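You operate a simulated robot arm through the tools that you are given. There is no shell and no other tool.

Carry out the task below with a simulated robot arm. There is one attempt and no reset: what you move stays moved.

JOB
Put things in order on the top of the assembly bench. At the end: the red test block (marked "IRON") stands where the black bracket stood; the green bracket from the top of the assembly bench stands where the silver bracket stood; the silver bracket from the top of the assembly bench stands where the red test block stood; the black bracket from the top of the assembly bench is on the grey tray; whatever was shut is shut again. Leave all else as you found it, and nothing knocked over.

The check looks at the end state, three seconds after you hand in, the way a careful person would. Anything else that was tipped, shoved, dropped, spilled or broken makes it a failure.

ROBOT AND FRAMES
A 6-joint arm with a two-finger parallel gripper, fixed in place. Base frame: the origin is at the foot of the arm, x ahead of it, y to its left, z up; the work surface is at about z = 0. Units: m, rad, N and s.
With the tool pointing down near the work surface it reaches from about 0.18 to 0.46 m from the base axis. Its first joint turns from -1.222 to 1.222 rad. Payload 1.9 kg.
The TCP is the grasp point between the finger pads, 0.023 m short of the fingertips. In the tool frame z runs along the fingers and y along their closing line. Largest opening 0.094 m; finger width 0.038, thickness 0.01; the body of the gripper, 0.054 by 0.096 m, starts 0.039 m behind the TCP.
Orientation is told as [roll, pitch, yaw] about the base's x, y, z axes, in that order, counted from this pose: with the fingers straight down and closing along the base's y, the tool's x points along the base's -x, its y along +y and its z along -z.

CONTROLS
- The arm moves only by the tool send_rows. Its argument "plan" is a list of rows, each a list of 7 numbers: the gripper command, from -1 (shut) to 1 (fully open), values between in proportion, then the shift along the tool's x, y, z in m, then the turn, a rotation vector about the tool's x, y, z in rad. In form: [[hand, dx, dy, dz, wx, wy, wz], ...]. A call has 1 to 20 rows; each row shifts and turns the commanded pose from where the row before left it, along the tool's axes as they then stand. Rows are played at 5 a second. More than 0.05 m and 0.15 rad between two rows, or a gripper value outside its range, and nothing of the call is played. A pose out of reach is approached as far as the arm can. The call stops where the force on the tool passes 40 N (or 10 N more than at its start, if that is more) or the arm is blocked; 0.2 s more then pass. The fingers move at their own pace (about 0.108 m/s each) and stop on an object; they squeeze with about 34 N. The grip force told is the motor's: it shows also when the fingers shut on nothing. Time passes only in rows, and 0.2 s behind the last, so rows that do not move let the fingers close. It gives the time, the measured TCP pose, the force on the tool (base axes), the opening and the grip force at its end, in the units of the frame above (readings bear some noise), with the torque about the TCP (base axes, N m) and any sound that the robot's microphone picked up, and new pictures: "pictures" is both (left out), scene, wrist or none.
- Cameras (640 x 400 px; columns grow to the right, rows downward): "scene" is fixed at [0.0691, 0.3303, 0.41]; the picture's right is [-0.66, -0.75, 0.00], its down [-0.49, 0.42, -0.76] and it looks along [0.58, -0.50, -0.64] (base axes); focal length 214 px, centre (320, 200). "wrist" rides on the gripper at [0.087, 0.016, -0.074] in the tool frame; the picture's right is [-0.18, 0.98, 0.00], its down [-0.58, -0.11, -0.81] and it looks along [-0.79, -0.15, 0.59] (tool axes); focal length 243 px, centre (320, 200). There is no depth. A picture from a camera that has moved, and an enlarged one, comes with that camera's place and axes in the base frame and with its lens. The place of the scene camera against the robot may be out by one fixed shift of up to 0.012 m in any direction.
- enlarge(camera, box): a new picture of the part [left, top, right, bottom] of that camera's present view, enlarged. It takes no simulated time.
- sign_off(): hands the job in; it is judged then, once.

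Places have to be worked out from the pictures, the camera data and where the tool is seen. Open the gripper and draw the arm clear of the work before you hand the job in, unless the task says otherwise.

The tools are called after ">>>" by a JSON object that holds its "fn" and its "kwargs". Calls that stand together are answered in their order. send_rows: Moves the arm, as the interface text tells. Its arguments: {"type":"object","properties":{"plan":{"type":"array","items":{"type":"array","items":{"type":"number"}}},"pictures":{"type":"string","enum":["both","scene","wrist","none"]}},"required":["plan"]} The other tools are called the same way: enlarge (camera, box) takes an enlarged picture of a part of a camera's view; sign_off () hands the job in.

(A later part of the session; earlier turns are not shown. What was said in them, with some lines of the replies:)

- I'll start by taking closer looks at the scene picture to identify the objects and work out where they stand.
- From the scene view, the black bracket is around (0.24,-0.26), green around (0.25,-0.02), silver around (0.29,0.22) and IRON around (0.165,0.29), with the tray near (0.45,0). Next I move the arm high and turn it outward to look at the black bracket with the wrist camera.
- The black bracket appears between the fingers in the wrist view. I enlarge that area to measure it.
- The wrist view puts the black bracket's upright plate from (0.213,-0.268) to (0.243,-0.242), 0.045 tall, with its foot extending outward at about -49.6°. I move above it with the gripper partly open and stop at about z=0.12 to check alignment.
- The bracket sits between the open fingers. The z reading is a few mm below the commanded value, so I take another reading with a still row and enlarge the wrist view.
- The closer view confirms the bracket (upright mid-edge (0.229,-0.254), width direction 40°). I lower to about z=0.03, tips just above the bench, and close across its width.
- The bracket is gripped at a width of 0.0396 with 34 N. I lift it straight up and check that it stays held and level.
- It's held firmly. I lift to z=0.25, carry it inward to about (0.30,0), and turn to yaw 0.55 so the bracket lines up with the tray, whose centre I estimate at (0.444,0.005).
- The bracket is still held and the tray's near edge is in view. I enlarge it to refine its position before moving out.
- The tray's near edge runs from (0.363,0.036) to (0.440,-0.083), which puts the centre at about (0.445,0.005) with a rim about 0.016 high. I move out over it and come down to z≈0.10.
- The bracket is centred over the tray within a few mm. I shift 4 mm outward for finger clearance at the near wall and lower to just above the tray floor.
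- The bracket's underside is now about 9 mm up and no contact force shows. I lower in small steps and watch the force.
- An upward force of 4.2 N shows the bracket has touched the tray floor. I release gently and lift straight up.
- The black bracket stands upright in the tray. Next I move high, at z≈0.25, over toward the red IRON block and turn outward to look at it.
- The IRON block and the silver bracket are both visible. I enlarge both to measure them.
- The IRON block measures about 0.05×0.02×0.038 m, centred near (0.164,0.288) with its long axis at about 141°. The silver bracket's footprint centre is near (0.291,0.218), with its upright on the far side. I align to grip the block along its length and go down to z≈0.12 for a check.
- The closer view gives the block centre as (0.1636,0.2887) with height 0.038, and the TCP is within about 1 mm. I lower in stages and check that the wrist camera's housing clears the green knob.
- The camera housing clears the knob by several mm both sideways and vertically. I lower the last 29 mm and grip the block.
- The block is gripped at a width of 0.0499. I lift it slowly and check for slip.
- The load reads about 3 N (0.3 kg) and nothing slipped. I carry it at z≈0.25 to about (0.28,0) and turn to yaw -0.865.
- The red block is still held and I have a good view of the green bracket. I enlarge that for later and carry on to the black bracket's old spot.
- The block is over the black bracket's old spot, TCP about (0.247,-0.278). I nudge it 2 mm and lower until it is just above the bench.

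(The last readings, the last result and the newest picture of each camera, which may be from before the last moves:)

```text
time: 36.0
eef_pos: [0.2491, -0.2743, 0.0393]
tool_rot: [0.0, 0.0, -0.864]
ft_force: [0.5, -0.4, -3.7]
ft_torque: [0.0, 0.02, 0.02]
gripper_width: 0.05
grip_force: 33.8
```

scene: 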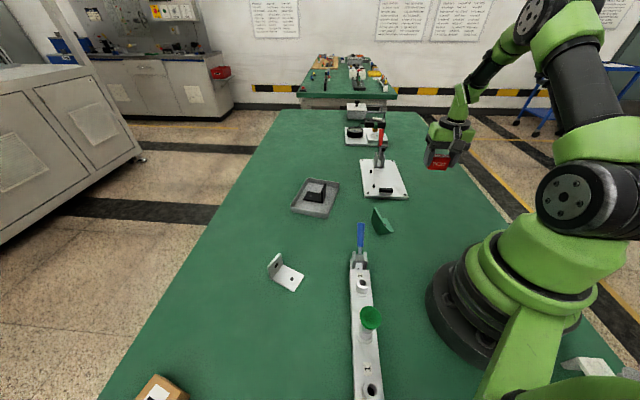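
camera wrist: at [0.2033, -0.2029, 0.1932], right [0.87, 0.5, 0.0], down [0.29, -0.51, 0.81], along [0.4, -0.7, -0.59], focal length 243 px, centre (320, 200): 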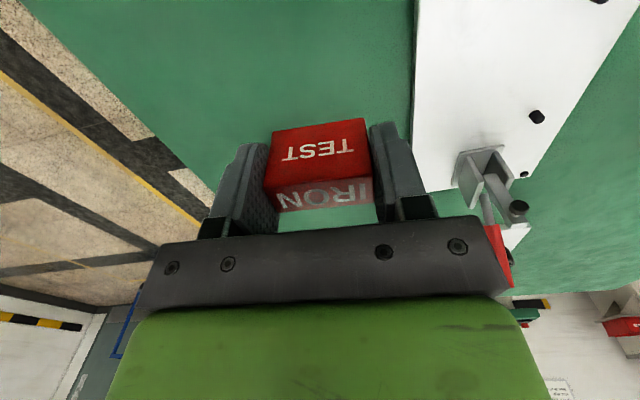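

Still hanging free (about -3.7 N). I lower in 1 mm steps until the bench takes the weight.

>>> {"fn": "send_rows", "kwargs": {"plan": [[-1, 0, 0, 0.001, 0, 0, 0], [-1, 0, 0, 0.001, 0, 0, 0], [-1, 0, 0, 0.001, 0, 0, 0], [-1, 0, 0, 0, 0, 0, 0]], "pictures": "none"}}

>>> {"fn": "send_rows", "kwargs": {"plan": [[-1, 0, 0, 0.001, 0, 0, 0], [-1, 0, 0, 0.001, 0, 0, 0], [-1, 0, 0, 0, 0, 0, 0]], "pictures": "none"}}

```text
time: 37.0
eef_pos: [0.2477, -0.2737, 0.0373]
tool_rot: [0.001, -0.002, -0.864]
ft_force: [-0.2, -0.8, -2.8]
ft_torque: [-0.01, 0.01, 0.03]
gripper_width: 0.0498
grip_force: 34.5
```

```text
time: 37.8
eef_pos: [0.2495, -0.2733, 0.034]
tool_rot: [0.0, -0.001, -0.864]
ft_force: [-0.8, 0.5, -3.8]
ft_torque: [0.02, 0.0, 0.0]
gripper_width: 0.0497
grip_force: 34.8
```

No contact yet at z≈0.034, so I keep stepping down a little.

>>> {"fn": "send_rows", "kwargs": {"plan": [[-1, 0, 0, 0.001, 0, 0, 0], [-1, 0, 0, 0, 0, 0, 0]], "pictures": "wrist"}}

```text
time: 38.4
eef_pos: [0.25, -0.2738, 0.0353]
tool_rot: [0.001, -0.002, -0.864]
ft_force: [0.0, -0.6, -3.5]
ft_torque: [-0.02, 0.0, 0.02]
gripper_width: 0.0497
grip_force: 34.2
camera wrist: at [0.2065, -0.1989, 0.1078], right [0.87, 0.5, 0.0], down [0.29, -0.51, 0.81], along [0.4, -0.7, -0.59], focal length 243 px, centre (320, 200)
```

wrist: 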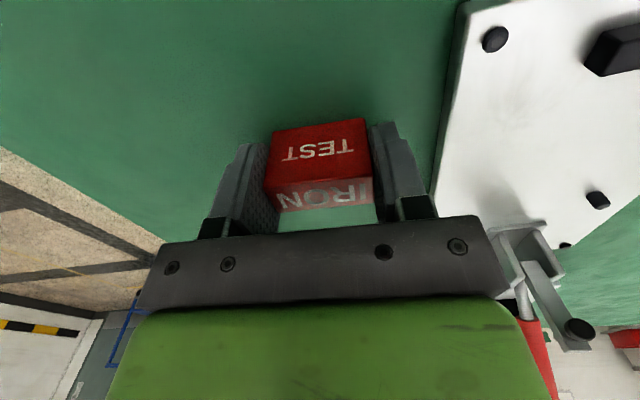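

>>> {"fn": "send_rows", "kwargs": {"plan": [[-1, 0, 0, 0.001, 0, 0, 0], [-1, 0, 0, 0, 0, 0, 0]], "pictures": "none"}}

```text
time: 39.0
eef_pos: [0.2497, -0.2747, 0.0344]
tool_rot: [0.001, -0.001, -0.865]
ft_force: [-6.3, 6.2, 25.0]
ft_torque: [0.1, 0.14, -0.05]
gripper_width: 0.0498
grip_force: 33.9
```

That is firm contact with the bench (25 N). I back off a fraction of a millimetre, release gently and lift.

>>> {"fn": "send_rows", "kwargs": {"plan": [[-1, 0, 0, -0.0007, 0, 0, 0], [-1, 0, 0, 0, 0, 0, 0]], "pictures": "none"}}

>>> {"fn": "send_rows", "kwargs": {"plan": [[0.15, 0, 0, 0, 0, 0, 0], [0.3, 0, 0, 0, 0, 0, 0], [0.45, 0, 0, 0, 0, 0, 0], [0.45, 0, 0, 0, 0, 0, 0], [0.45, 0, 0, -0.02, 0, 0, 0], [0.45, 0, 0, -0.035, 0, 0, 0], [0.45, 0, 0, -0.045, 0, 0, 0], [0.45, 0, 0, 0, 0, 0, 0]]}}

```text
time: 39.6
eef_pos: [0.2508, -0.2738, 0.0338]
tool_rot: [0.001, 0.0, -0.864]
ft_force: [-4.1, 5.9, 24.4]
ft_torque: [0.07, 0.0, -0.05]
gripper_width: 0.0497
grip_force: 34.0
```

```text
time: 41.4
eef_pos: [0.248, -0.2735, 0.1334]
tool_rot: [0.0, 0.001, -0.864]
ft_force: [-0.7, -0.6, 0.2]
ft_torque: [0.0, 0.0, -0.02]
gripper_width: 0.0683
grip_force: 0.1
camera wrist: at [0.2054, -0.199, 0.2078], right [0.87, 0.5, 0.0], down [0.29, -0.51, 0.81], along [0.4, -0.7, -0.59], focal length 243 px, centre (320, 200)
```

scene: 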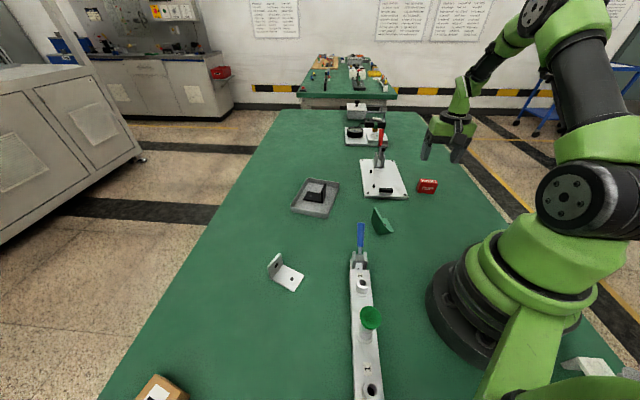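
wrist: 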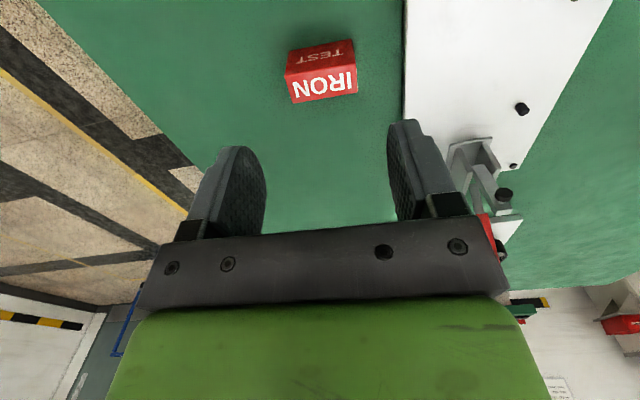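

The IRON block stands upright where the black bracket was. Next is the silver bracket: I lift, swing back to (0.27,0) and turn to yaw 0.36 to match it.

>>> {"fn": "send_rows", "kwargs": {"plan": [[0.45, 0, 0, -0.045, 0, 0, 0], [0.45, 0, 0, -0.045, 0, 0, 0], [0.45, 0, 0, -0.027, 0, 0, 0], [0.45, 0.0323, 0.0324, 0, 0, 0, 0], [0.45, 0.0323, 0.0324, 0, 0, 0, 0], [0.45, 0.0323, 0.0324, 0, 0, 0, 0], [0.45, 0.0323, 0.0324, 0, 0, 0, 0], [0.45, 0.0323, 0.0324, 0, 0, 0, 0], [0.45, 0.0323, 0.0324, 0, 0, 0, 0], [0.45, 0, 0, 0, 0, 0, -0.1361], [0.45, 0, 0, 0, 0, 0, -0.1361], [0.45, 0, 0, 0, 0, 0, -0.1361], [0.45, 0, 0, 0, 0, 0, -0.1361], [0.45, 0, 0, 0, 0, 0, -0.1361], [0.45, 0, 0, 0, 0, 0, -0.1361], [0.45, 0, 0, 0, 0, 0, -0.1361], [0.45, 0, 0, 0, 0, 0, -0.1361], [0.45, 0, 0, 0, 0, 0, -0.1361], [0.45, 0, 0, 0, 0, 0, 0]]}}

```text
time: 45.4
eef_pos: [0.2706, -0.0011, 0.2508]
tool_rot: [-0.001, 0.001, 0.363]
ft_force: [-0.7, 0.3, 1.1]
ft_torque: [-0.02, 0.04, 0.02]
gripper_width: 0.0682
grip_force: 0.1
camera wrist: at [0.1852, -0.0175, 0.3245], right [-0.18, 0.98, 0.0], down [0.58, 0.1, 0.81], along [0.79, 0.14, -0.59], focal length 243 px, centre (320, 200)
```

scene: 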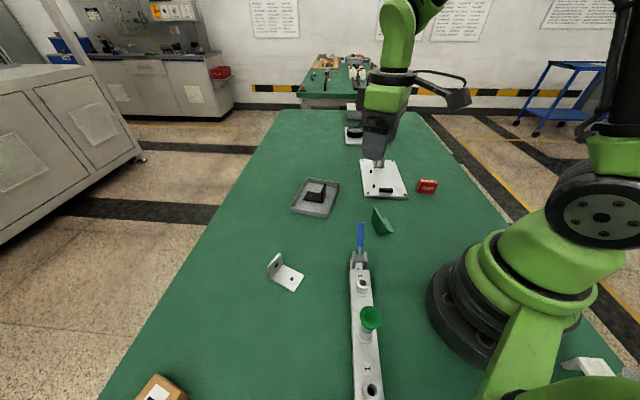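
wrist: 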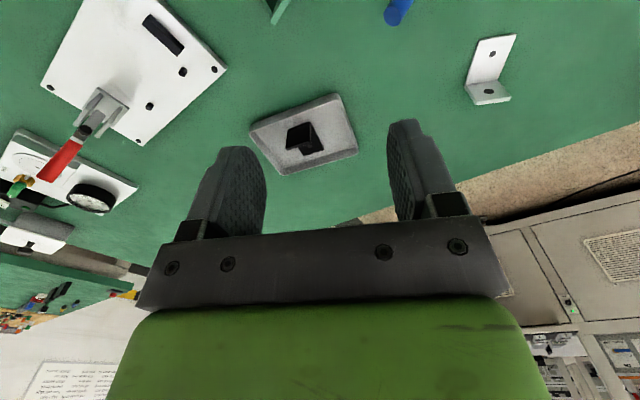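

I move over the silver bracket's upright, around (0.313,0.226), and down to z≈0.12 for an alignment check.

>>> {"fn": "send_rows", "kwargs": {"plan": [[0.319, -0.01993, 0.033, 0, 0, 0, 0], [0.319, -0.01993, 0.033, 0, 0, 0, 0], [0.319, -0.01993, 0.033, 0, 0, 0, 0], [0.319, -0.01993, 0.033, 0, 0, 0, 0], [0.319, -0.01993, 0.033, 0, 0, 0, 0], [0.319, -0.01993, 0.033, 0, 0, 0, 0], [0.319, 0, 0, 0.0433, 0, 0, 0], [0.319, 0, 0, 0.0433, 0, 0, 0], [0.319, 0, 0, 0.0434, 0, 0, 0], [0.319, 0, 0, 0, 0, 0, 0], [0.319, 0, 0, 0, 0, 0, 0]]}}

>>> {"fn": "enlarge", "kwargs": {"camera": "wrist", "box": [250, 0, 390, 140]}}

```text
time: 47.8
eef_pos: [0.3125, 0.2249, 0.1201]
tool_rot: [-0.001, 0.001, 0.361]
ft_force: [0.8, -0.2, 0.4]
ft_torque: [0.02, -0.04, 0.02]
gripper_width: 0.0619
grip_force: 0.1
camera wrist: at [0.2265, 0.209, 0.194], right [-0.17, 0.98, 0.0], down [0.58, 0.1, 0.81], along [0.79, 0.14, -0.59], focal length 243 px, centre (320, 200)
```

scene: 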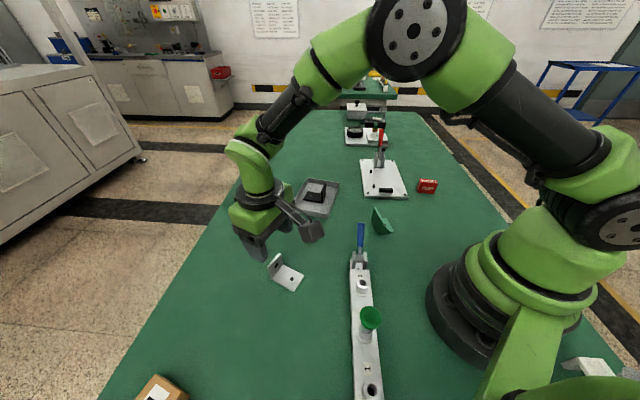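
wrist: 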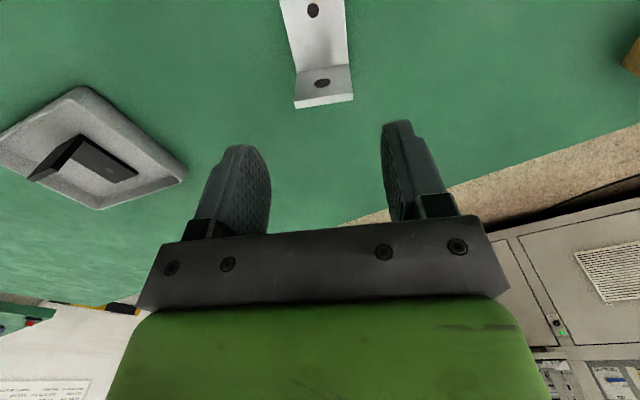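

```text
2.86 times, centred on (320, 70) of wrist
camera zoom: at [0.2265, 0.209, 0.194], right [-0.17, 0.98, 0.0], down [0.58, 0.1, 0.81], along [0.79, 0.14, -0.59], focal length 693 px, centre (320, 571)
```

zoom: 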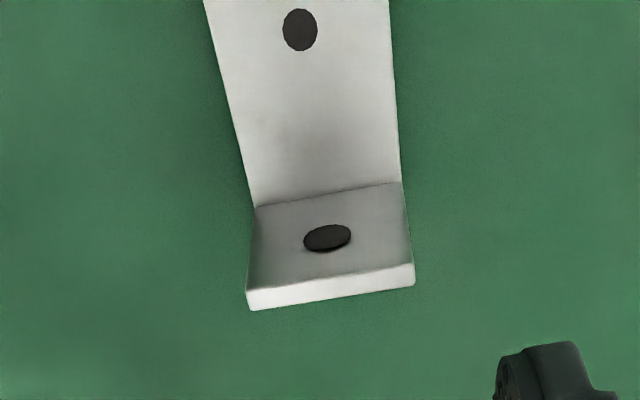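

The alignment is within about 1–2 mm of the silver bracket (fold mid (0.314,0.226)). I lower to z≈0.03 and grip across its width.

>>> {"fn": "send_rows", "kwargs": {"plan": [[0.319, 0, 0.001, 0.035, 0, 0, 0.008], [0.319, 0, 0, 0.03, 0, 0, 0], [0.319, 0, 0, 0.025, 0, 0, 0], [0.319, 0, 0, 0, 0, 0, 0], [-1, 0, 0, 0, 0, 0, 0], [-1, 0, 0, 0, 0, 0, 0], [-1, 0, 0, 0, 0, 0, 0], [-1, 0, 0, 0, 0, 0, 0]]}}

```text
time: 49.6
eef_pos: [0.3125, 0.2279, 0.0307]
tool_rot: [0.001, -0.001, 0.352]
ft_force: [-0.6, -0.7, 0.0]
ft_torque: [-0.02, 0.0, 0.05]
gripper_width: 0.0396
grip_force: 33.9
camera wrist: at [0.2272, 0.2115, 0.1043], right [-0.17, 0.99, 0.0], down [0.58, 0.1, 0.81], along [0.8, 0.13, -0.59], focal length 243 px, centre (320, 200)
```

scene: 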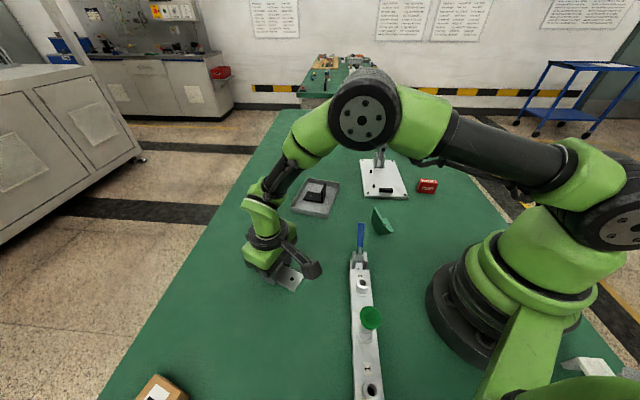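
wrist: 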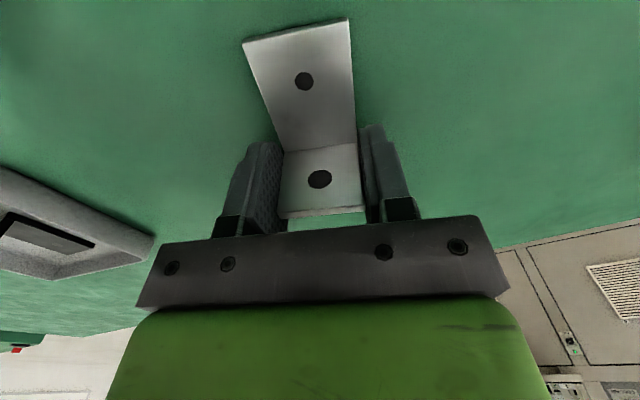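

The silver bracket is gripped at a width of 0.0396. I lift it, carry it across to above the red block's old spot, turn to yaw 0.9, and check.

>>> {"fn": "send_rows", "kwargs": {"plan": [[-1, 0, 0, -0.02, 0, 0, 0], [-1, 0, 0, -0.04, 0, 0, 0], [-1, 0, 0, -0.04, 0, 0, 0], [-1, 0, 0, -0.04, 0, 0, 0], [-1, 0, 0, -0.04, 0, 0, 0], [-1, 0, 0, -0.04, 0, 0, 0], [-1, 0.02475, 0.03048, 0, 0, 0, 0], [-1, 0.02475, 0.03048, 0, 0, 0, 0], [-1, 0.02475, 0.03048, 0, 0, 0, 0], [-1, 0.02475, 0.03048, 0, 0, 0, 0], [-1, 0, 0, 0, 0, 0, -0.137], [-1, 0, 0, 0, 0, 0, -0.137], [-1, 0, 0, 0, 0, 0, -0.137], [-1, 0, 0, 0, 0, 0, -0.137], [-1, 0, 0, 0, 0, 0, 0]]}}

```text
time: 52.8
eef_pos: [0.1775, 0.3088, 0.2499]
tool_rot: [0.0, 0.001, 0.903]
ft_force: [-1.3, 0.8, -0.4]
ft_torque: [0.06, 0.0, -0.02]
gripper_width: 0.0396
grip_force: 33.9
camera wrist: at [0.1121, 0.2494, 0.324], right [-0.66, 0.75, 0.0], down [0.45, 0.39, 0.81], along [0.61, 0.53, -0.59], focal length 243 px, centre (320, 200)
```

scene: 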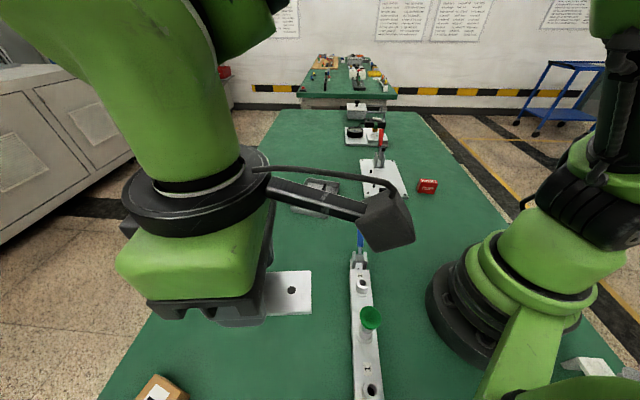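
wrist: 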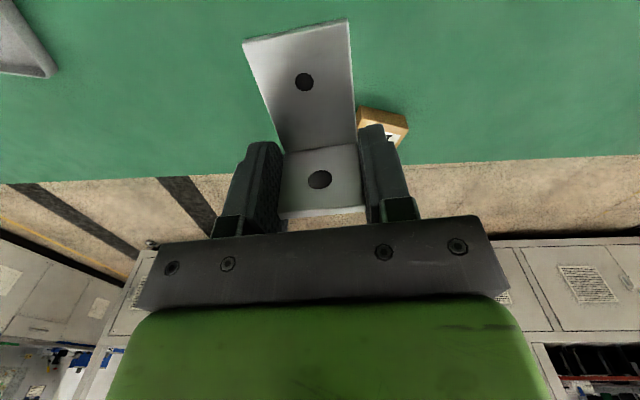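

The bracket is held upright with the TCP at (0.178,0.308), so its footprint centre sits over (0.164,0.289). I lower it to a few mm above the bench.

>>> {"fn": "send_rows", "kwargs": {"plan": [[-1, 0, 0, 0.04, 0, 0, 0], [-1, 0, 0, 0.04, 0, 0, 0], [-1, 0, 0, 0.04, 0, 0, 0], [-1, 0, 0, 0.04, 0, 0, 0], [-1, 0, 0, 0.04, 0, 0, 0], [-1, 0, 0, 0.012, 0, 0, 0], [-1, 0, 0, 0, 0, 0, 0], [-1, 0, 0, 0, 0, 0, 0]]}}

```text
time: 54.6
eef_pos: [0.1779, 0.3071, 0.0348]
tool_rot: [-0.001, -0.002, 0.899]
ft_force: [-0.1, -0.8, -0.7]
ft_torque: [0.02, 0.02, 0.0]
gripper_width: 0.0392
grip_force: 34.3
camera wrist: at [0.113, 0.2489, 0.1104], right [-0.66, 0.75, 0.0], down [0.45, 0.39, 0.81], along [0.61, 0.53, -0.59], focal length 243 px, centre (320, 200)
```

scene: 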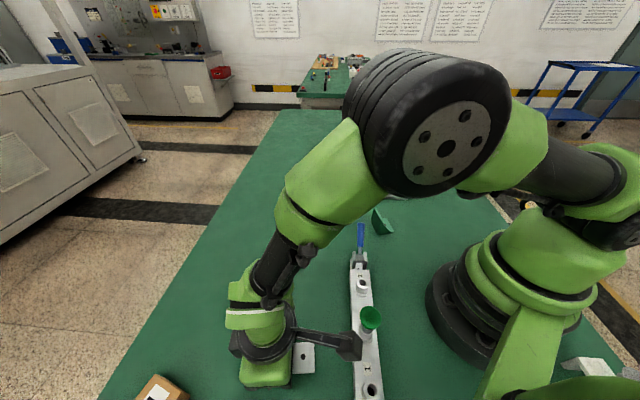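
wrist: 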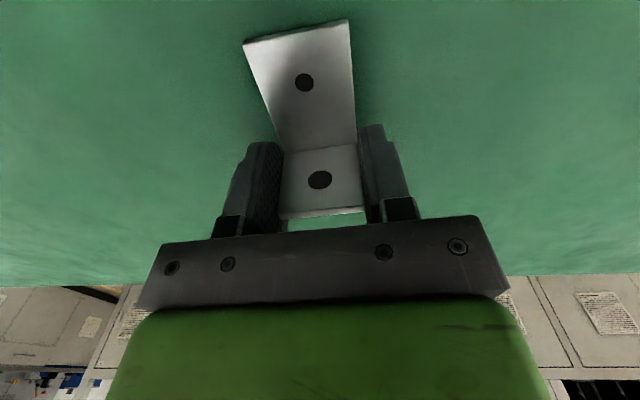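

About 5–6 mm to go. I step down 1 mm at a time until contact.

>>> {"fn": "send_rows", "kwargs": {"plan": [[-1, 0, 0, 0.001, 0, 0, 0], [-1, 0, 0, 0.001, 0, 0, 0], [-1, 0, 0, 0.001, 0, 0, 0], [-1, 0, 0, 0.001, 0, 0, 0], [-1, 0, 0, 0, 0, 0, 0]], "pictures": "none"}}

>>> {"fn": "send_rows", "kwargs": {"plan": [[-1, 0, 0, 0.0008, 0, 0, 0], [-1, 0, 0, 0, 0, 0, 0]], "pictures": "none"}}

>>> {"fn": "send_rows", "kwargs": {"plan": [[-1, 0, 0, 0.0007, 0, 0, 0], [-1, 0, 0, 0, 0, 0, 0]], "pictures": "none"}}

```text
time: 55.8
eef_pos: [0.1783, 0.3078, 0.0339]
tool_rot: [0.001, 0.001, 0.901]
ft_force: [-0.2, 0.4, -0.1]
ft_torque: [0.01, -0.02, 0.01]
gripper_width: 0.0396
grip_force: 34.5
```

```text
time: 56.4
eef_pos: [0.1777, 0.3086, 0.0329]
tool_rot: [-0.001, -0.001, 0.902]
ft_force: [0.3, -0.8, -0.2]
ft_torque: [0.0, -0.02, 0.02]
gripper_width: 0.0395
grip_force: 34.2
```

```text
time: 57.0
eef_pos: [0.1771, 0.3077, 0.0327]
tool_rot: [0.0, 0.001, 0.9]
ft_force: [-0.4, 0.0, -0.2]
ft_torque: [-0.01, -0.06, -0.01]
gripper_width: 0.0395
grip_force: 34.4
```

Still no contact. I keep stepping down with small moves.

>>> {"fn": "send_rows", "kwargs": {"plan": [[-1, 0, 0, 0.0007, 0, 0, 0], [-1, 0, 0, 0, 0, 0, 0]], "pictures": "none"}}

>>> {"fn": "send_rows", "kwargs": {"plan": [[-1, 0, 0, 0.0007, 0, 0, 0], [-1, 0, 0, 0, 0, 0, 0]], "pictures": "none"}}

```text
time: 57.6
eef_pos: [0.1772, 0.3079, 0.0328]
tool_rot: [0.001, 0.0, 0.9]
ft_force: [0.0, -0.1, -0.5]
ft_torque: [0.0, 0.0, -0.03]
gripper_width: 0.0396
grip_force: 34.2
```

```text
time: 58.2
eef_pos: [0.177, 0.3078, 0.0304]
tool_rot: [-0.001, 0.001, 0.901]
ft_force: [0.1, 0.4, -0.3]
ft_torque: [0.02, 0.01, 0.02]
gripper_width: 0.0396
grip_force: 33.9
```

>>> {"fn": "send_rows", "kwargs": {"plan": [[-1, 0, 0, 0.0006, 0, 0, 0], [-1, 0, 0, 0, 0, 0, 0]], "pictures": "none"}}

>>> {"fn": "send_rows", "kwargs": {"plan": [[-1, 0, 0, 0.0005, 0, 0, 0], [-1, 0, 0, 0, 0, 0, 0]], "pictures": "none"}}

```text
time: 58.8
eef_pos: [0.1778, 0.3073, 0.0299]
tool_rot: [-0.001, 0.001, 0.902]
ft_force: [0.1, -0.3, 0.8]
ft_torque: [-0.01, -0.02, 0.0]
gripper_width: 0.0396
grip_force: 34.0
```

```text
time: 59.4
eef_pos: [0.178, 0.3088, 0.0295]
tool_rot: [0.001, 0.0, 0.899]
ft_force: [0.3, -2.9, 9.2]
ft_torque: [-0.16, 0.03, 0.01]
gripper_width: 0.0397
grip_force: 33.6
```

Contact with the bench (9 N). I release gently and lift straight up.

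>>> {"fn": "send_rows", "kwargs": {"plan": [[-0.05, 0, 0, 0, 0, 0, 0], [0.15, 0, 0, 0, 0, 0, 0], [0.319, 0, 0, 0, 0, 0, 0], [0.319, 0, 0, 0, 0, 0, 0], [0.319, 0, 0, -0.015, 0, 0, 0], [0.319, 0, 0, -0.035, 0, 0, 0], [0.319, 0, 0, -0.045, 0, 0, 0], [0.319, 0, 0, -0.045, 0, 0, 0], [0.319, 0, 0, -0.04, 0, 0, 0], [0.319, 0, 0, -0.04, 0, 0, 0], [0.319, 0, 0, 0, 0, 0, 0]]}}

```text
time: 61.8
eef_pos: [0.1759, 0.3101, 0.2496]
tool_rot: [-0.001, 0.0, 0.902]
ft_force: [1.0, -0.4, -0.8]
ft_torque: [0.03, -0.02, -0.04]
gripper_width: 0.0619
grip_force: 0.0
camera wrist: at [0.1111, 0.2517, 0.3232], right [-0.66, 0.75, 0.0], down [0.45, 0.39, 0.81], along [0.61, 0.53, -0.59], focal length 243 px, centre (320, 200)
```

scene: 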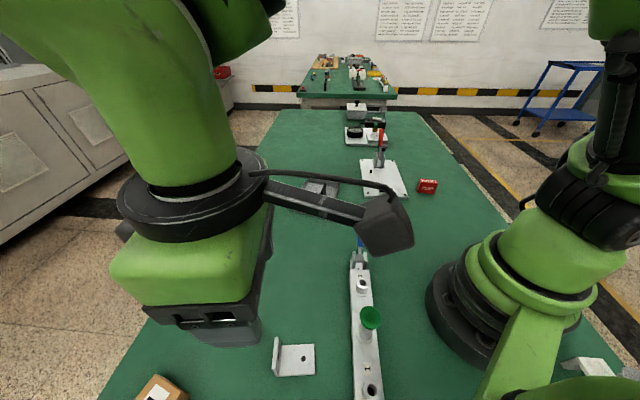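
wrist: 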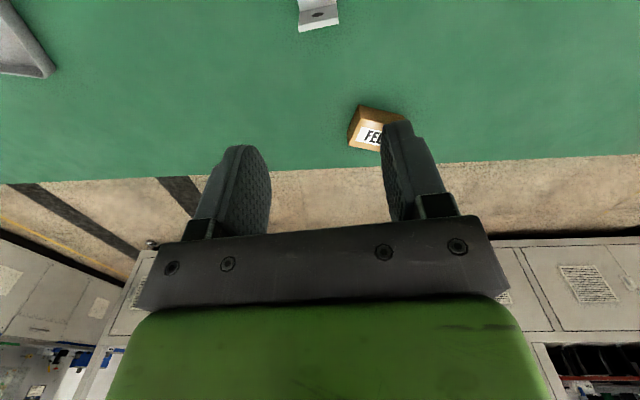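

The silver bracket stands upright at the red block's old spot. Now the green bracket: I move high to above it, about (0.253,-0.043), with yaw 1.01 and come down to z≈0.15 for a look.

>>> {"fn": "send_rows", "kwargs": {"plan": [[0.574, 0, 0, 0, 0, 0, -0.11], [0.574, 0.0287, -0.02792, 0, 0, 0, 0], [0.574, 0.0287, -0.02792, 0, 0, 0, 0], [0.574, 0.0287, -0.02792, 0, 0, 0, 0], [0.574, 0.0287, -0.02792, 0, 0, 0, 0], [0.574, 0.0287, -0.02792, 0, 0, 0, 0], [0.574, 0.0287, -0.02792, 0, 0, 0, 0], [0.574, 0.0287, -0.02792, 0, 0, 0, 0], [0.574, 0.0287, -0.02792, 0, 0, 0, 0], [0.574, 0.0287, -0.02792, 0, 0, 0, 0], [0.574, 0, 0, 0.033, 0, 0, 0], [0.574, 0, 0, 0.033, 0, 0, 0], [0.574, 0, 0, 0.034, 0, 0, 0], [0.574, 0, 0, 0, 0, 0, 0], [0.574, 0, 0, 0, 0, 0, 0]]}}

>>> {"fn": "enlarge", "kwargs": {"camera": "wrist", "box": [250, 0, 390, 140]}}

>>> {"fn": "enlarge", "kwargs": {"camera": "scene", "box": [330, 130, 430, 270]}}

```text
time: 65.0
eef_pos: [0.255, -0.0445, 0.1499]
tool_rot: [0.0, 0.0, 1.011]
ft_force: [-0.3, 0.3, 0.1]
ft_torque: [-0.02, 0.02, -0.03]
gripper_width: 0.0741
grip_force: 0.1
camera wrist: at [0.1952, -0.1102, 0.2245], right [-0.74, 0.68, 0.0], down [0.4, 0.43, 0.81], along [0.55, 0.59, -0.59], focal length 243 px, centre (320, 200)
```

scene: 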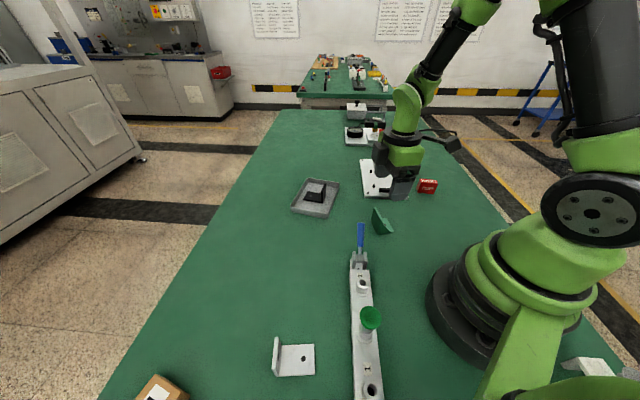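
wrist: 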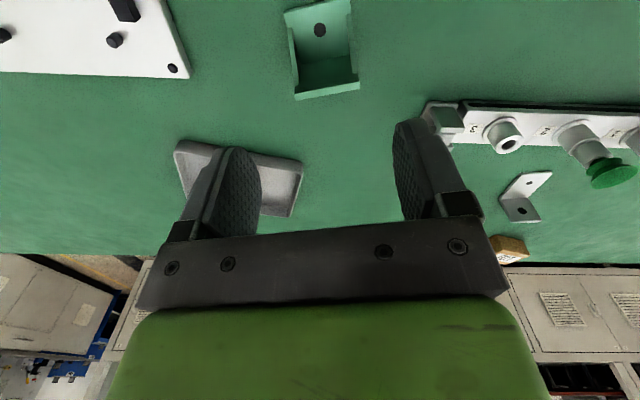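

```text
2.86 times, centred on (320, 70) of wrist
camera zoom: at [0.1952, -0.1102, 0.2245], right [-0.74, 0.68, 0.0], down [0.4, 0.43, 0.81], along [0.55, 0.59, -0.59], focal length 693 px, centre (320, 571)
```

zoom: 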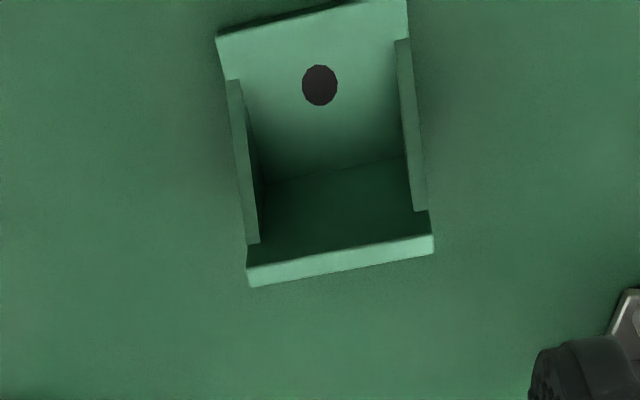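

```text
2.86 times, centred on (380, 200) of scene
camera zoom: at [0.0691, 0.3303, 0.41], right [-0.66, -0.75, 0.0], down [-0.49, 0.42, -0.76], along [0.58, -0.5, -0.64], focal length 613 px, centre (149, 200)
```

zoom: 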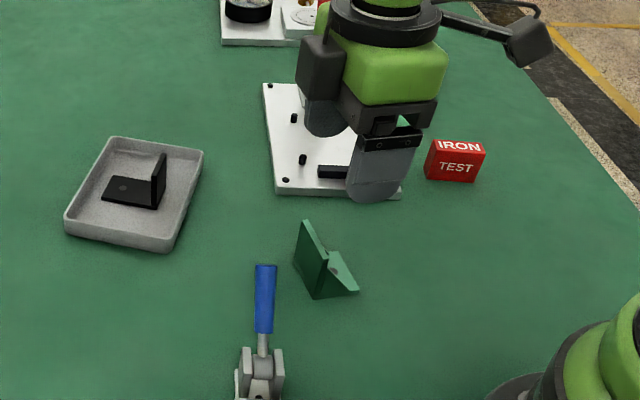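

The green bracket has side gussets and is about 0.05 wide, with its outer face mid near (0.260,-0.032). The blue handle stays about 4 cm clear of the gripper. I correct by 2–3 mm, descend and grip across its width.

>>> {"fn": "send_rows", "kwargs": {"plan": [[0.574, -0.0015, 0.0024, 0.03, 0, 0, 0.013], [0.574, 0, 0, 0.03, 0, 0, 0], [0.574, 0, 0, 0.03, 0, 0, 0], [0.574, 0, 0, 0, 0, 0, 0]]}}

>>> {"fn": "enlarge", "kwargs": {"camera": "scene", "box": [320, 130, 440, 270]}}

```text
time: 66.0
eef_pos: [0.2498, -0.0393, 0.0589]
tool_rot: [0.0, -0.002, 0.997]
ft_force: [-0.7, 0.5, 0.4]
ft_torque: [-0.01, 0.0, -0.01]
gripper_width: 0.0741
grip_force: 0.0
camera wrist: at [0.1908, -0.1054, 0.1334], right [-0.73, 0.69, 0.0], down [0.41, 0.43, 0.81], along [0.55, 0.59, -0.59], focal length 243 px, centre (320, 200)
```

scene: 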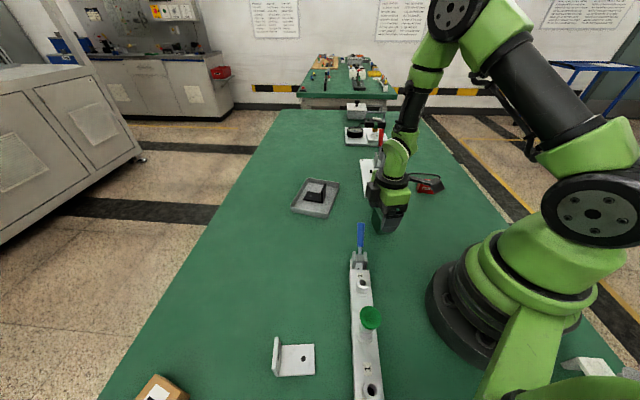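
wrist: 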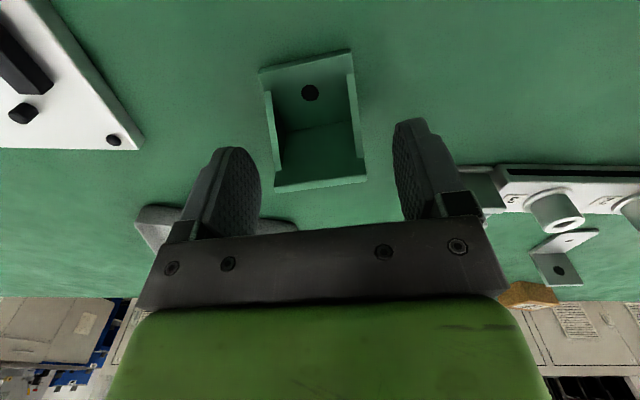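

```text
2.86 times, centred on (380, 200) of scene
camera zoom: at [0.0691, 0.3303, 0.41], right [-0.66, -0.75, 0.0], down [-0.49, 0.42, -0.76], along [0.58, -0.5, -0.64], focal length 613 px, centre (149, 200)
```

zoom: 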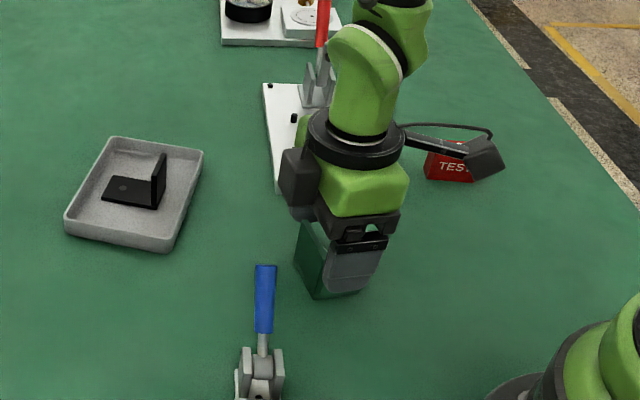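

The bracket looks about 3 mm off toward one finger, so I shift sideways, lower to z≈0.031 and close.

>>> {"fn": "send_rows", "kwargs": {"plan": [[0.574, 0, -0.003, 0.014, 0, 0, 0], [0.574, 0, 0, 0.014, 0, 0, 0], [0.574, 0, 0, 0, 0, 0, 0], [0.3, 0, 0, 0, 0, 0, 0], [-1, 0, 0, 0, 0, 0, 0], [-1, 0, 0, 0, 0, 0, 0], [-1, 0, 0, 0, 0, 0, 0], [-1, 0, 0, 0, 0, 0, 0]]}}

```text
time: 67.8
eef_pos: [0.2523, -0.0422, 0.0332]
tool_rot: [-0.002, 0.0, 0.998]
ft_force: [-0.1, -0.3, -0.6]
ft_torque: [-0.02, 0.01, 0.0]
gripper_width: 0.0496
grip_force: 34.1
camera wrist: at [0.1938, -0.1072, 0.1063], right [-0.73, 0.69, 0.0], down [0.41, 0.43, 0.81], along [0.55, 0.59, -0.59], focal length 243 px, centre (320, 200)
```

scene: 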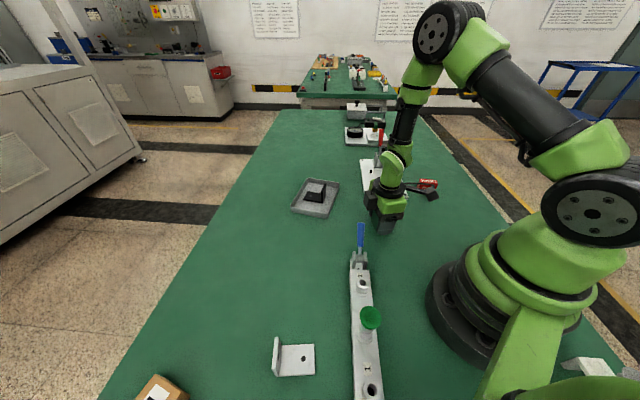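
wrist: 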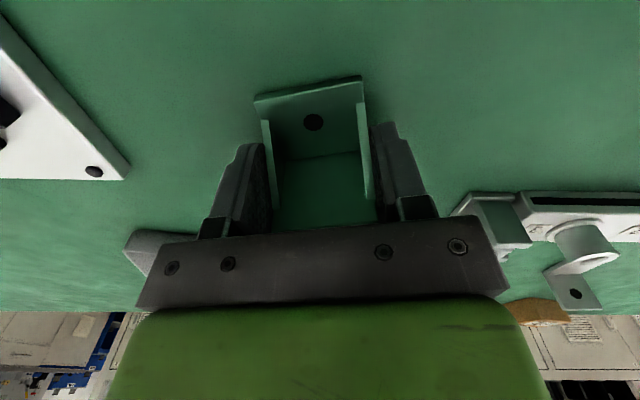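

The green bracket is gripped at a width of 0.0496. I lift it, turn to yaw 0.35, and carry it to above the silver bracket's old spot.

>>> {"fn": "send_rows", "kwargs": {"plan": [[-1, 0, 0, -0.02, 0, 0, 0], [-1, 0, 0, -0.04, 0, 0, 0], [-1, 0, 0, -0.04, 0, 0, 0], [-1, 0, 0, -0.04, 0, 0, 0], [-1, 0, 0, -0.04, 0, 0, 0], [-1, 0, 0, -0.038, 0, 0, 0], [-1, 0, 0, 0, 0, 0, 0.1292], [-1, 0, 0, 0, 0, 0, 0.1292], [-1, 0, 0, 0, 0, 0, 0.1292], [-1, 0, 0, 0, 0, 0, 0.1292], [-1, 0, 0, 0, 0, 0, 0.1292], [-1, -0.02175, 0.03857, 0, 0, 0, 0], [-1, -0.02175, 0.03857, 0, 0, 0, 0], [-1, -0.02175, 0.03857, 0, 0, 0, 0], [-1, -0.02175, 0.03857, 0, 0, 0, 0], [-1, -0.02175, 0.03857, 0, 0, 0, 0], [-1, -0.02175, 0.03857, 0, 0, 0, 0], [-1, 0, 0, 0, 0, 0, 0], [-1, 0, 0, 0, 0, 0, 0]]}}

```text
time: 71.8
eef_pos: [0.2977, 0.2178, 0.2493]
tool_rot: [0.0, 0.0, 0.351]
ft_force: [-0.1, -0.2, -2.0]
ft_torque: [0.03, 0.04, 0.01]
gripper_width: 0.0498
grip_force: 34.3
camera wrist: at [0.2118, 0.2017, 0.3238], right [-0.17, 0.99, 0.0], down [0.58, 0.1, 0.81], along [0.8, 0.13, -0.59], focal length 243 px, centre (320, 200)
```

scene: 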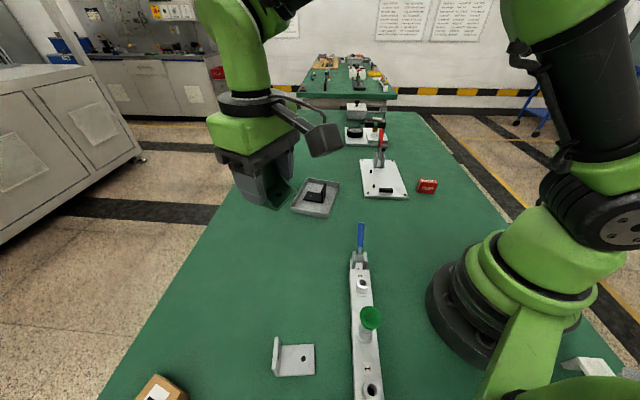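
wrist: 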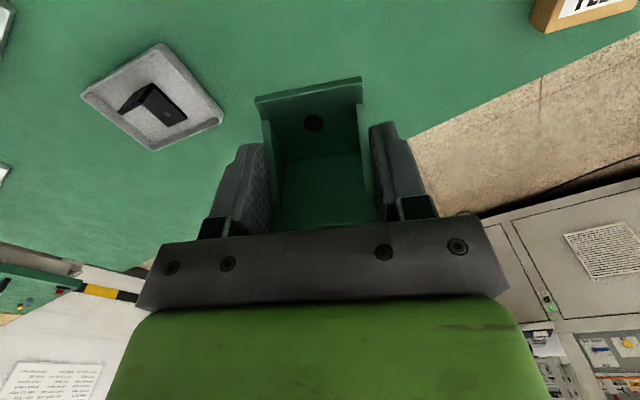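

It's held upright with the TCP at (0.298,0.217). I nudge it 2–3 mm onto the target and lower to just above the bench.

>>> {"fn": "send_rows", "kwargs": {"plan": [[-1, 0.0012, 0.0026, 0.04, 0, 0, 0], [-1, 0, 0, 0.04, 0, 0, 0], [-1, 0, 0, 0.04, 0, 0, 0], [-1, 0, 0, 0.04, 0, 0, 0], [-1, 0, 0, 0.04, 0, 0, 0], [-1, 0, 0, 0.0105, 0, 0, 0], [-1, 0, 0, 0, 0, 0, 0], [-1, 0, 0, 0, 0, 0, 0]]}}

```text
time: 73.6
eef_pos: [0.2934, 0.2203, 0.0391]
tool_rot: [0.0, -0.002, 0.353]
ft_force: [-0.4, 0.2, -0.7]
ft_torque: [0.03, 0.0, 0.02]
gripper_width: 0.0496
grip_force: 34.0
camera wrist: at [0.2084, 0.2055, 0.1131], right [-0.17, 0.99, 0.0], down [0.58, 0.1, 0.81], along [0.8, 0.13, -0.59], focal length 243 px, centre (320, 200)
```

scene: 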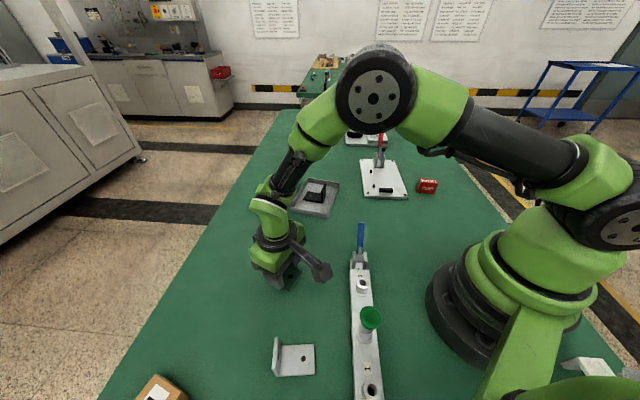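
wrist: 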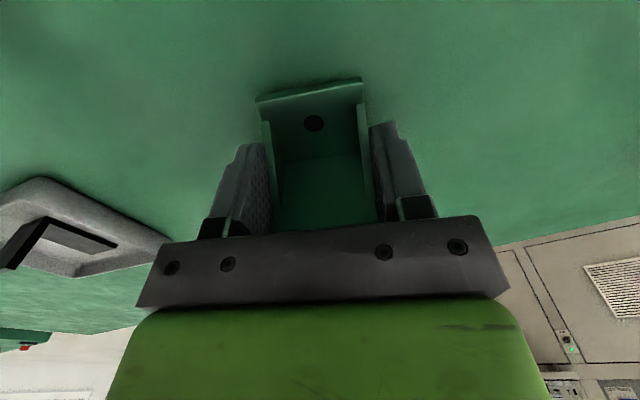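

About 6–7 mm to go. I step down until contact.

>>> {"fn": "send_rows", "kwargs": {"plan": [[-1, 0, 0, 0.001, 0, 0, 0], [-1, 0, 0, 0.001, 0, 0, 0], [-1, 0, 0, 0.001, 0, 0, 0], [-1, 0, 0, 0.001, 0, 0, 0], [-1, 0, 0, 0.001, 0, 0, 0], [-1, 0, 0, 0, 0, 0, 0]], "pictures": "none"}}

>>> {"fn": "send_rows", "kwargs": {"plan": [[-1, 0, 0, 0.0007, 0, 0, 0], [-1, 0, 0, 0, 0, 0, 0]], "pictures": "none"}}

>>> {"fn": "send_rows", "kwargs": {"plan": [[-1, 0, 0, 0.0006, 0, 0, 0], [-1, 0, 0, 0, 0, 0, 0]], "pictures": "none"}}

```text
time: 75.0
eef_pos: [0.295, 0.2207, 0.0346]
tool_rot: [0.0, 0.0, 0.352]
ft_force: [0.4, 0.3, -1.1]
ft_torque: [0.01, -0.01, 0.04]
gripper_width: 0.0496
grip_force: 33.5
```

```text
time: 75.6
eef_pos: [0.2945, 0.2211, 0.0353]
tool_rot: [-0.001, -0.001, 0.354]
ft_force: [0.5, 0.4, -1.0]
ft_torque: [-0.02, 0.01, 0.01]
gripper_width: 0.0497
grip_force: 33.8
```

```text
time: 76.2
eef_pos: [0.2941, 0.221, 0.0329]
tool_rot: [-0.001, 0.0, 0.352]
ft_force: [-0.1, 0.0, -1.1]
ft_torque: [0.02, -0.01, 0.0]
gripper_width: 0.0497
grip_force: 34.0
```

>>> {"fn": "send_rows", "kwargs": {"plan": [[-1, 0, 0, 0.0006, 0, 0, 0], [-1, 0, 0, 0, 0, 0, 0]], "pictures": "none"}}

>>> {"fn": "send_rows", "kwargs": {"plan": [[-1, 0, 0, 0.0005, 0, 0, 0], [-1, 0, 0, 0, 0, 0, 0]], "pictures": "none"}}

```text
time: 76.8
eef_pos: [0.2951, 0.2212, 0.0328]
tool_rot: [0.001, 0.001, 0.352]
ft_force: [-0.2, -0.4, -2.1]
ft_torque: [0.0, -0.02, -0.01]
gripper_width: 0.0498
grip_force: 33.8
```

```text
time: 77.4
eef_pos: [0.2945, 0.2213, 0.0315]
tool_rot: [0.001, 0.001, 0.352]
ft_force: [0.4, 0.0, -2.0]
ft_torque: [0.05, 0.01, -0.01]
gripper_width: 0.05
grip_force: 33.9
```

No contact force yet, so I take a few more half-millimetre steps.

>>> {"fn": "send_rows", "kwargs": {"plan": [[-1, 0, 0, 0.0005, 0, 0, 0], [-1, 0, 0, 0, 0, 0, 0]], "pictures": "none"}}

>>> {"fn": "send_rows", "kwargs": {"plan": [[-1, 0, 0, 0.0005, 0, 0, 0], [-1, 0, 0, 0, 0, 0, 0]], "pictures": "none"}}

```text
time: 78.0
eef_pos: [0.294, 0.2208, 0.0317]
tool_rot: [0.001, 0.001, 0.353]
ft_force: [-2.2, -2.7, 6.6]
ft_torque: [-0.04, 0.02, -0.01]
gripper_width: 0.0494
grip_force: 33.7
```

```text
time: 78.6
eef_pos: [0.2956, 0.2215, 0.0317]
tool_rot: [-0.001, -0.003, 0.355]
ft_force: [-2.4, -6.8, 23.0]
ft_torque: [-0.16, -0.01, -0.01]
gripper_width: 0.0498
grip_force: 34.4
```

The bracket is in contact with the bench. I ease off by 0.5 mm, release gently, and lift clear.

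>>> {"fn": "send_rows", "kwargs": {"plan": [[-1, 0, 0, -0.0006, 0, 0, 0], [-1, 0, 0, 0, 0, 0, 0], [0.15, 0, 0, 0, 0, 0, 0], [0.3, 0, 0, 0, 0, 0, 0], [0.5, 0, 0, 0, 0, 0, 0], [0.5, 0, 0, 0, 0, 0, 0], [0.5, 0, 0, -0.015, 0, 0, 0], [0.5, 0, 0, -0.035, 0, 0, 0], [0.5, 0, 0, -0.045, 0, 0, 0], [0.5, 0, 0, -0.045, 0, 0, 0], [0.5, 0, 0, -0.04, 0, 0, 0], [0.5, 0, 0, -0.04, 0, 0, 0], [0.5, 0, 0, 0, 0, 0, 0]]}}

```text
time: 81.4
eef_pos: [0.2936, 0.2209, 0.2535]
tool_rot: [-0.001, 0.0, 0.353]
ft_force: [0.3, 0.0, 0.5]
ft_torque: [0.0, 0.01, 0.03]
gripper_width: 0.0705
grip_force: 0.2
camera wrist: at [0.2087, 0.2053, 0.3276], right [-0.17, 0.99, 0.0], down [0.58, 0.1, 0.81], along [0.8, 0.13, -0.59], focal length 243 px, centre (320, 200)
```

scene: 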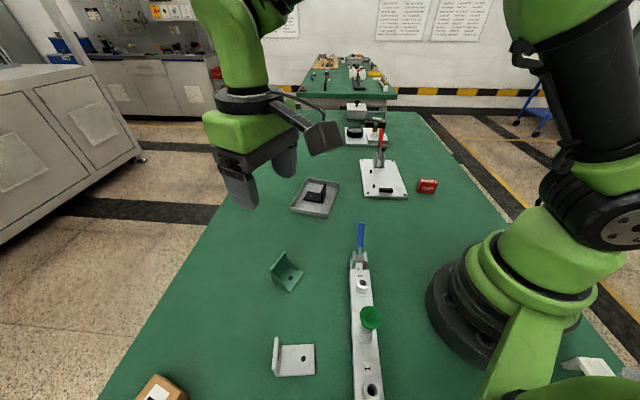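
wrist: 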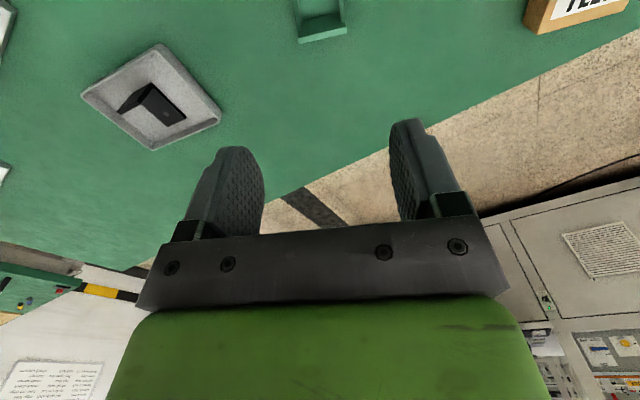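

All four pieces are placed. I withdraw the arm to its starting pose with the gripper open and check the final layout.

>>> {"fn": "send_rows", "kwargs": {"plan": [[1, 0.0166, -0.0341, -0.0033, 0, 0, 0], [1, 0.0166, -0.0341, -0.0033, 0, 0, 0], [1, 0.0166, -0.0341, -0.0033, 0, 0, 0], [1, 0.0166, -0.0341, -0.0033, 0, 0, 0], [1, 0, 0, 0, 0, 0, 0.1177], [1, 0, 0, 0, 0, 0, 0.1177], [1, 0, 0, 0, 0, 0, 0.1177], [1, 0, 0, 0, 0, 0, 0]]}}

>>> {"fn": "enlarge", "kwargs": {"camera": "scene", "box": [240, 220, 400, 400]}}

>>> {"fn": "enlarge", "kwargs": {"camera": "scene", "box": [280, 120, 450, 240]}}

```text
time: 83.2
eef_pos: [0.2796, 0.0702, 0.2642]
tool_rot: [0.001, 0.0, -0.002]
ft_force: [0.1, 0.4, -0.5]
ft_torque: [0.0, -0.02, 0.01]
gripper_width: 0.094
grip_force: 0.1
camera wrist: at [0.1943, 0.0856, 0.3389], right [0.19, 0.98, 0.0], down [0.58, -0.11, 0.81], along [0.79, -0.15, -0.59], focal length 243 px, centre (320, 200)
```

scene: 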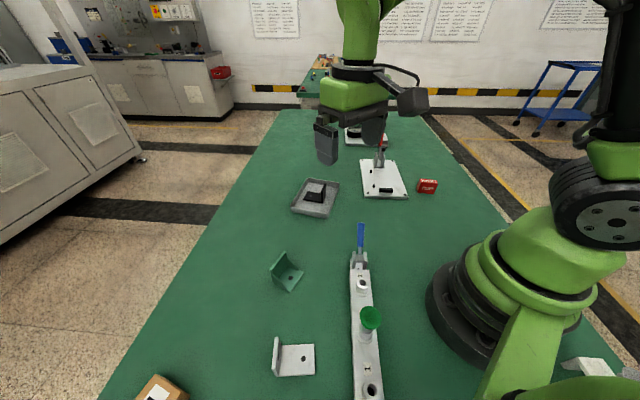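
wrist: 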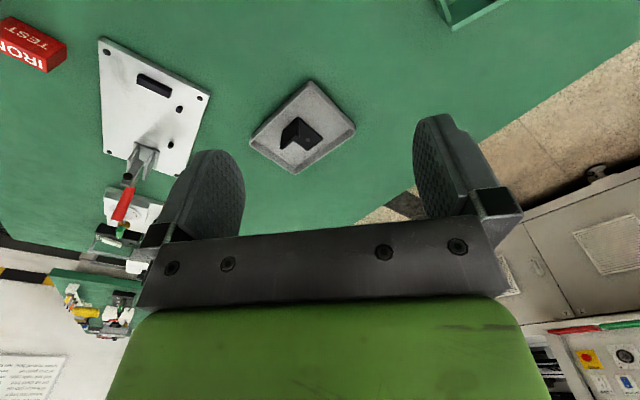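

```text
2.22 times, centred on (320, 310) of scene
camera zoom: at [0.0691, 0.3303, 0.41], right [-0.66, -0.75, 0.0], down [-0.49, 0.42, -0.76], along [0.58, -0.5, -0.64], focal length 477 px, centre (320, -44)
```

zoom: 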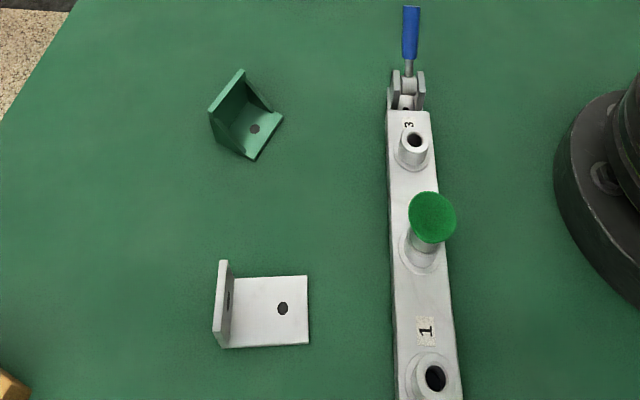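

```text
3.33 times, centred on (365, 180) of scene
camera zoom: at [0.0691, 0.3303, 0.41], right [-0.66, -0.75, 0.0], down [-0.49, 0.42, -0.76], along [0.58, -0.5, -0.64], focal length 715 px, centre (170, 267)
```

zoom: 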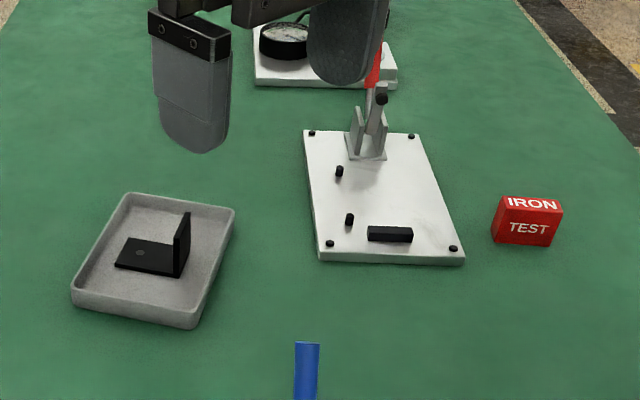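

Final check:
- **IRON block:** upright where the black bracket was.
- **Green bracket:** where the silver one was.
- **Silver bracket:** where the block was.
- **Black bracket:** upright in the grey tray.

The tray, jig, bar and handles look unchanged, and I opened nothing that needs shutting. The gripper is open and the arm is clear, so I hand in.

>>> {"fn": "sign_off", "kwargs": {}}

```text
The job is handed in.
```

The bench top is rearranged as asked, and I've handed the job in. The result of the check hasn't come back. In the last pictures everything stands upright:

- **Red test block ("IRON"):** stands where the black bracket stood, within about 2 mm of the spot I measured.
- **Green bracket:** stands where the silver bracket stood, turned the same way.
- **Silver bracket:** stands where the red block stood.
- **Black bracket:** stands upright in the grey tray.

The other things on the bench look the same as in the first pictures. I opened nothing, so nothing needed shutting again. The arm is back at its starting pose with the gripper open.
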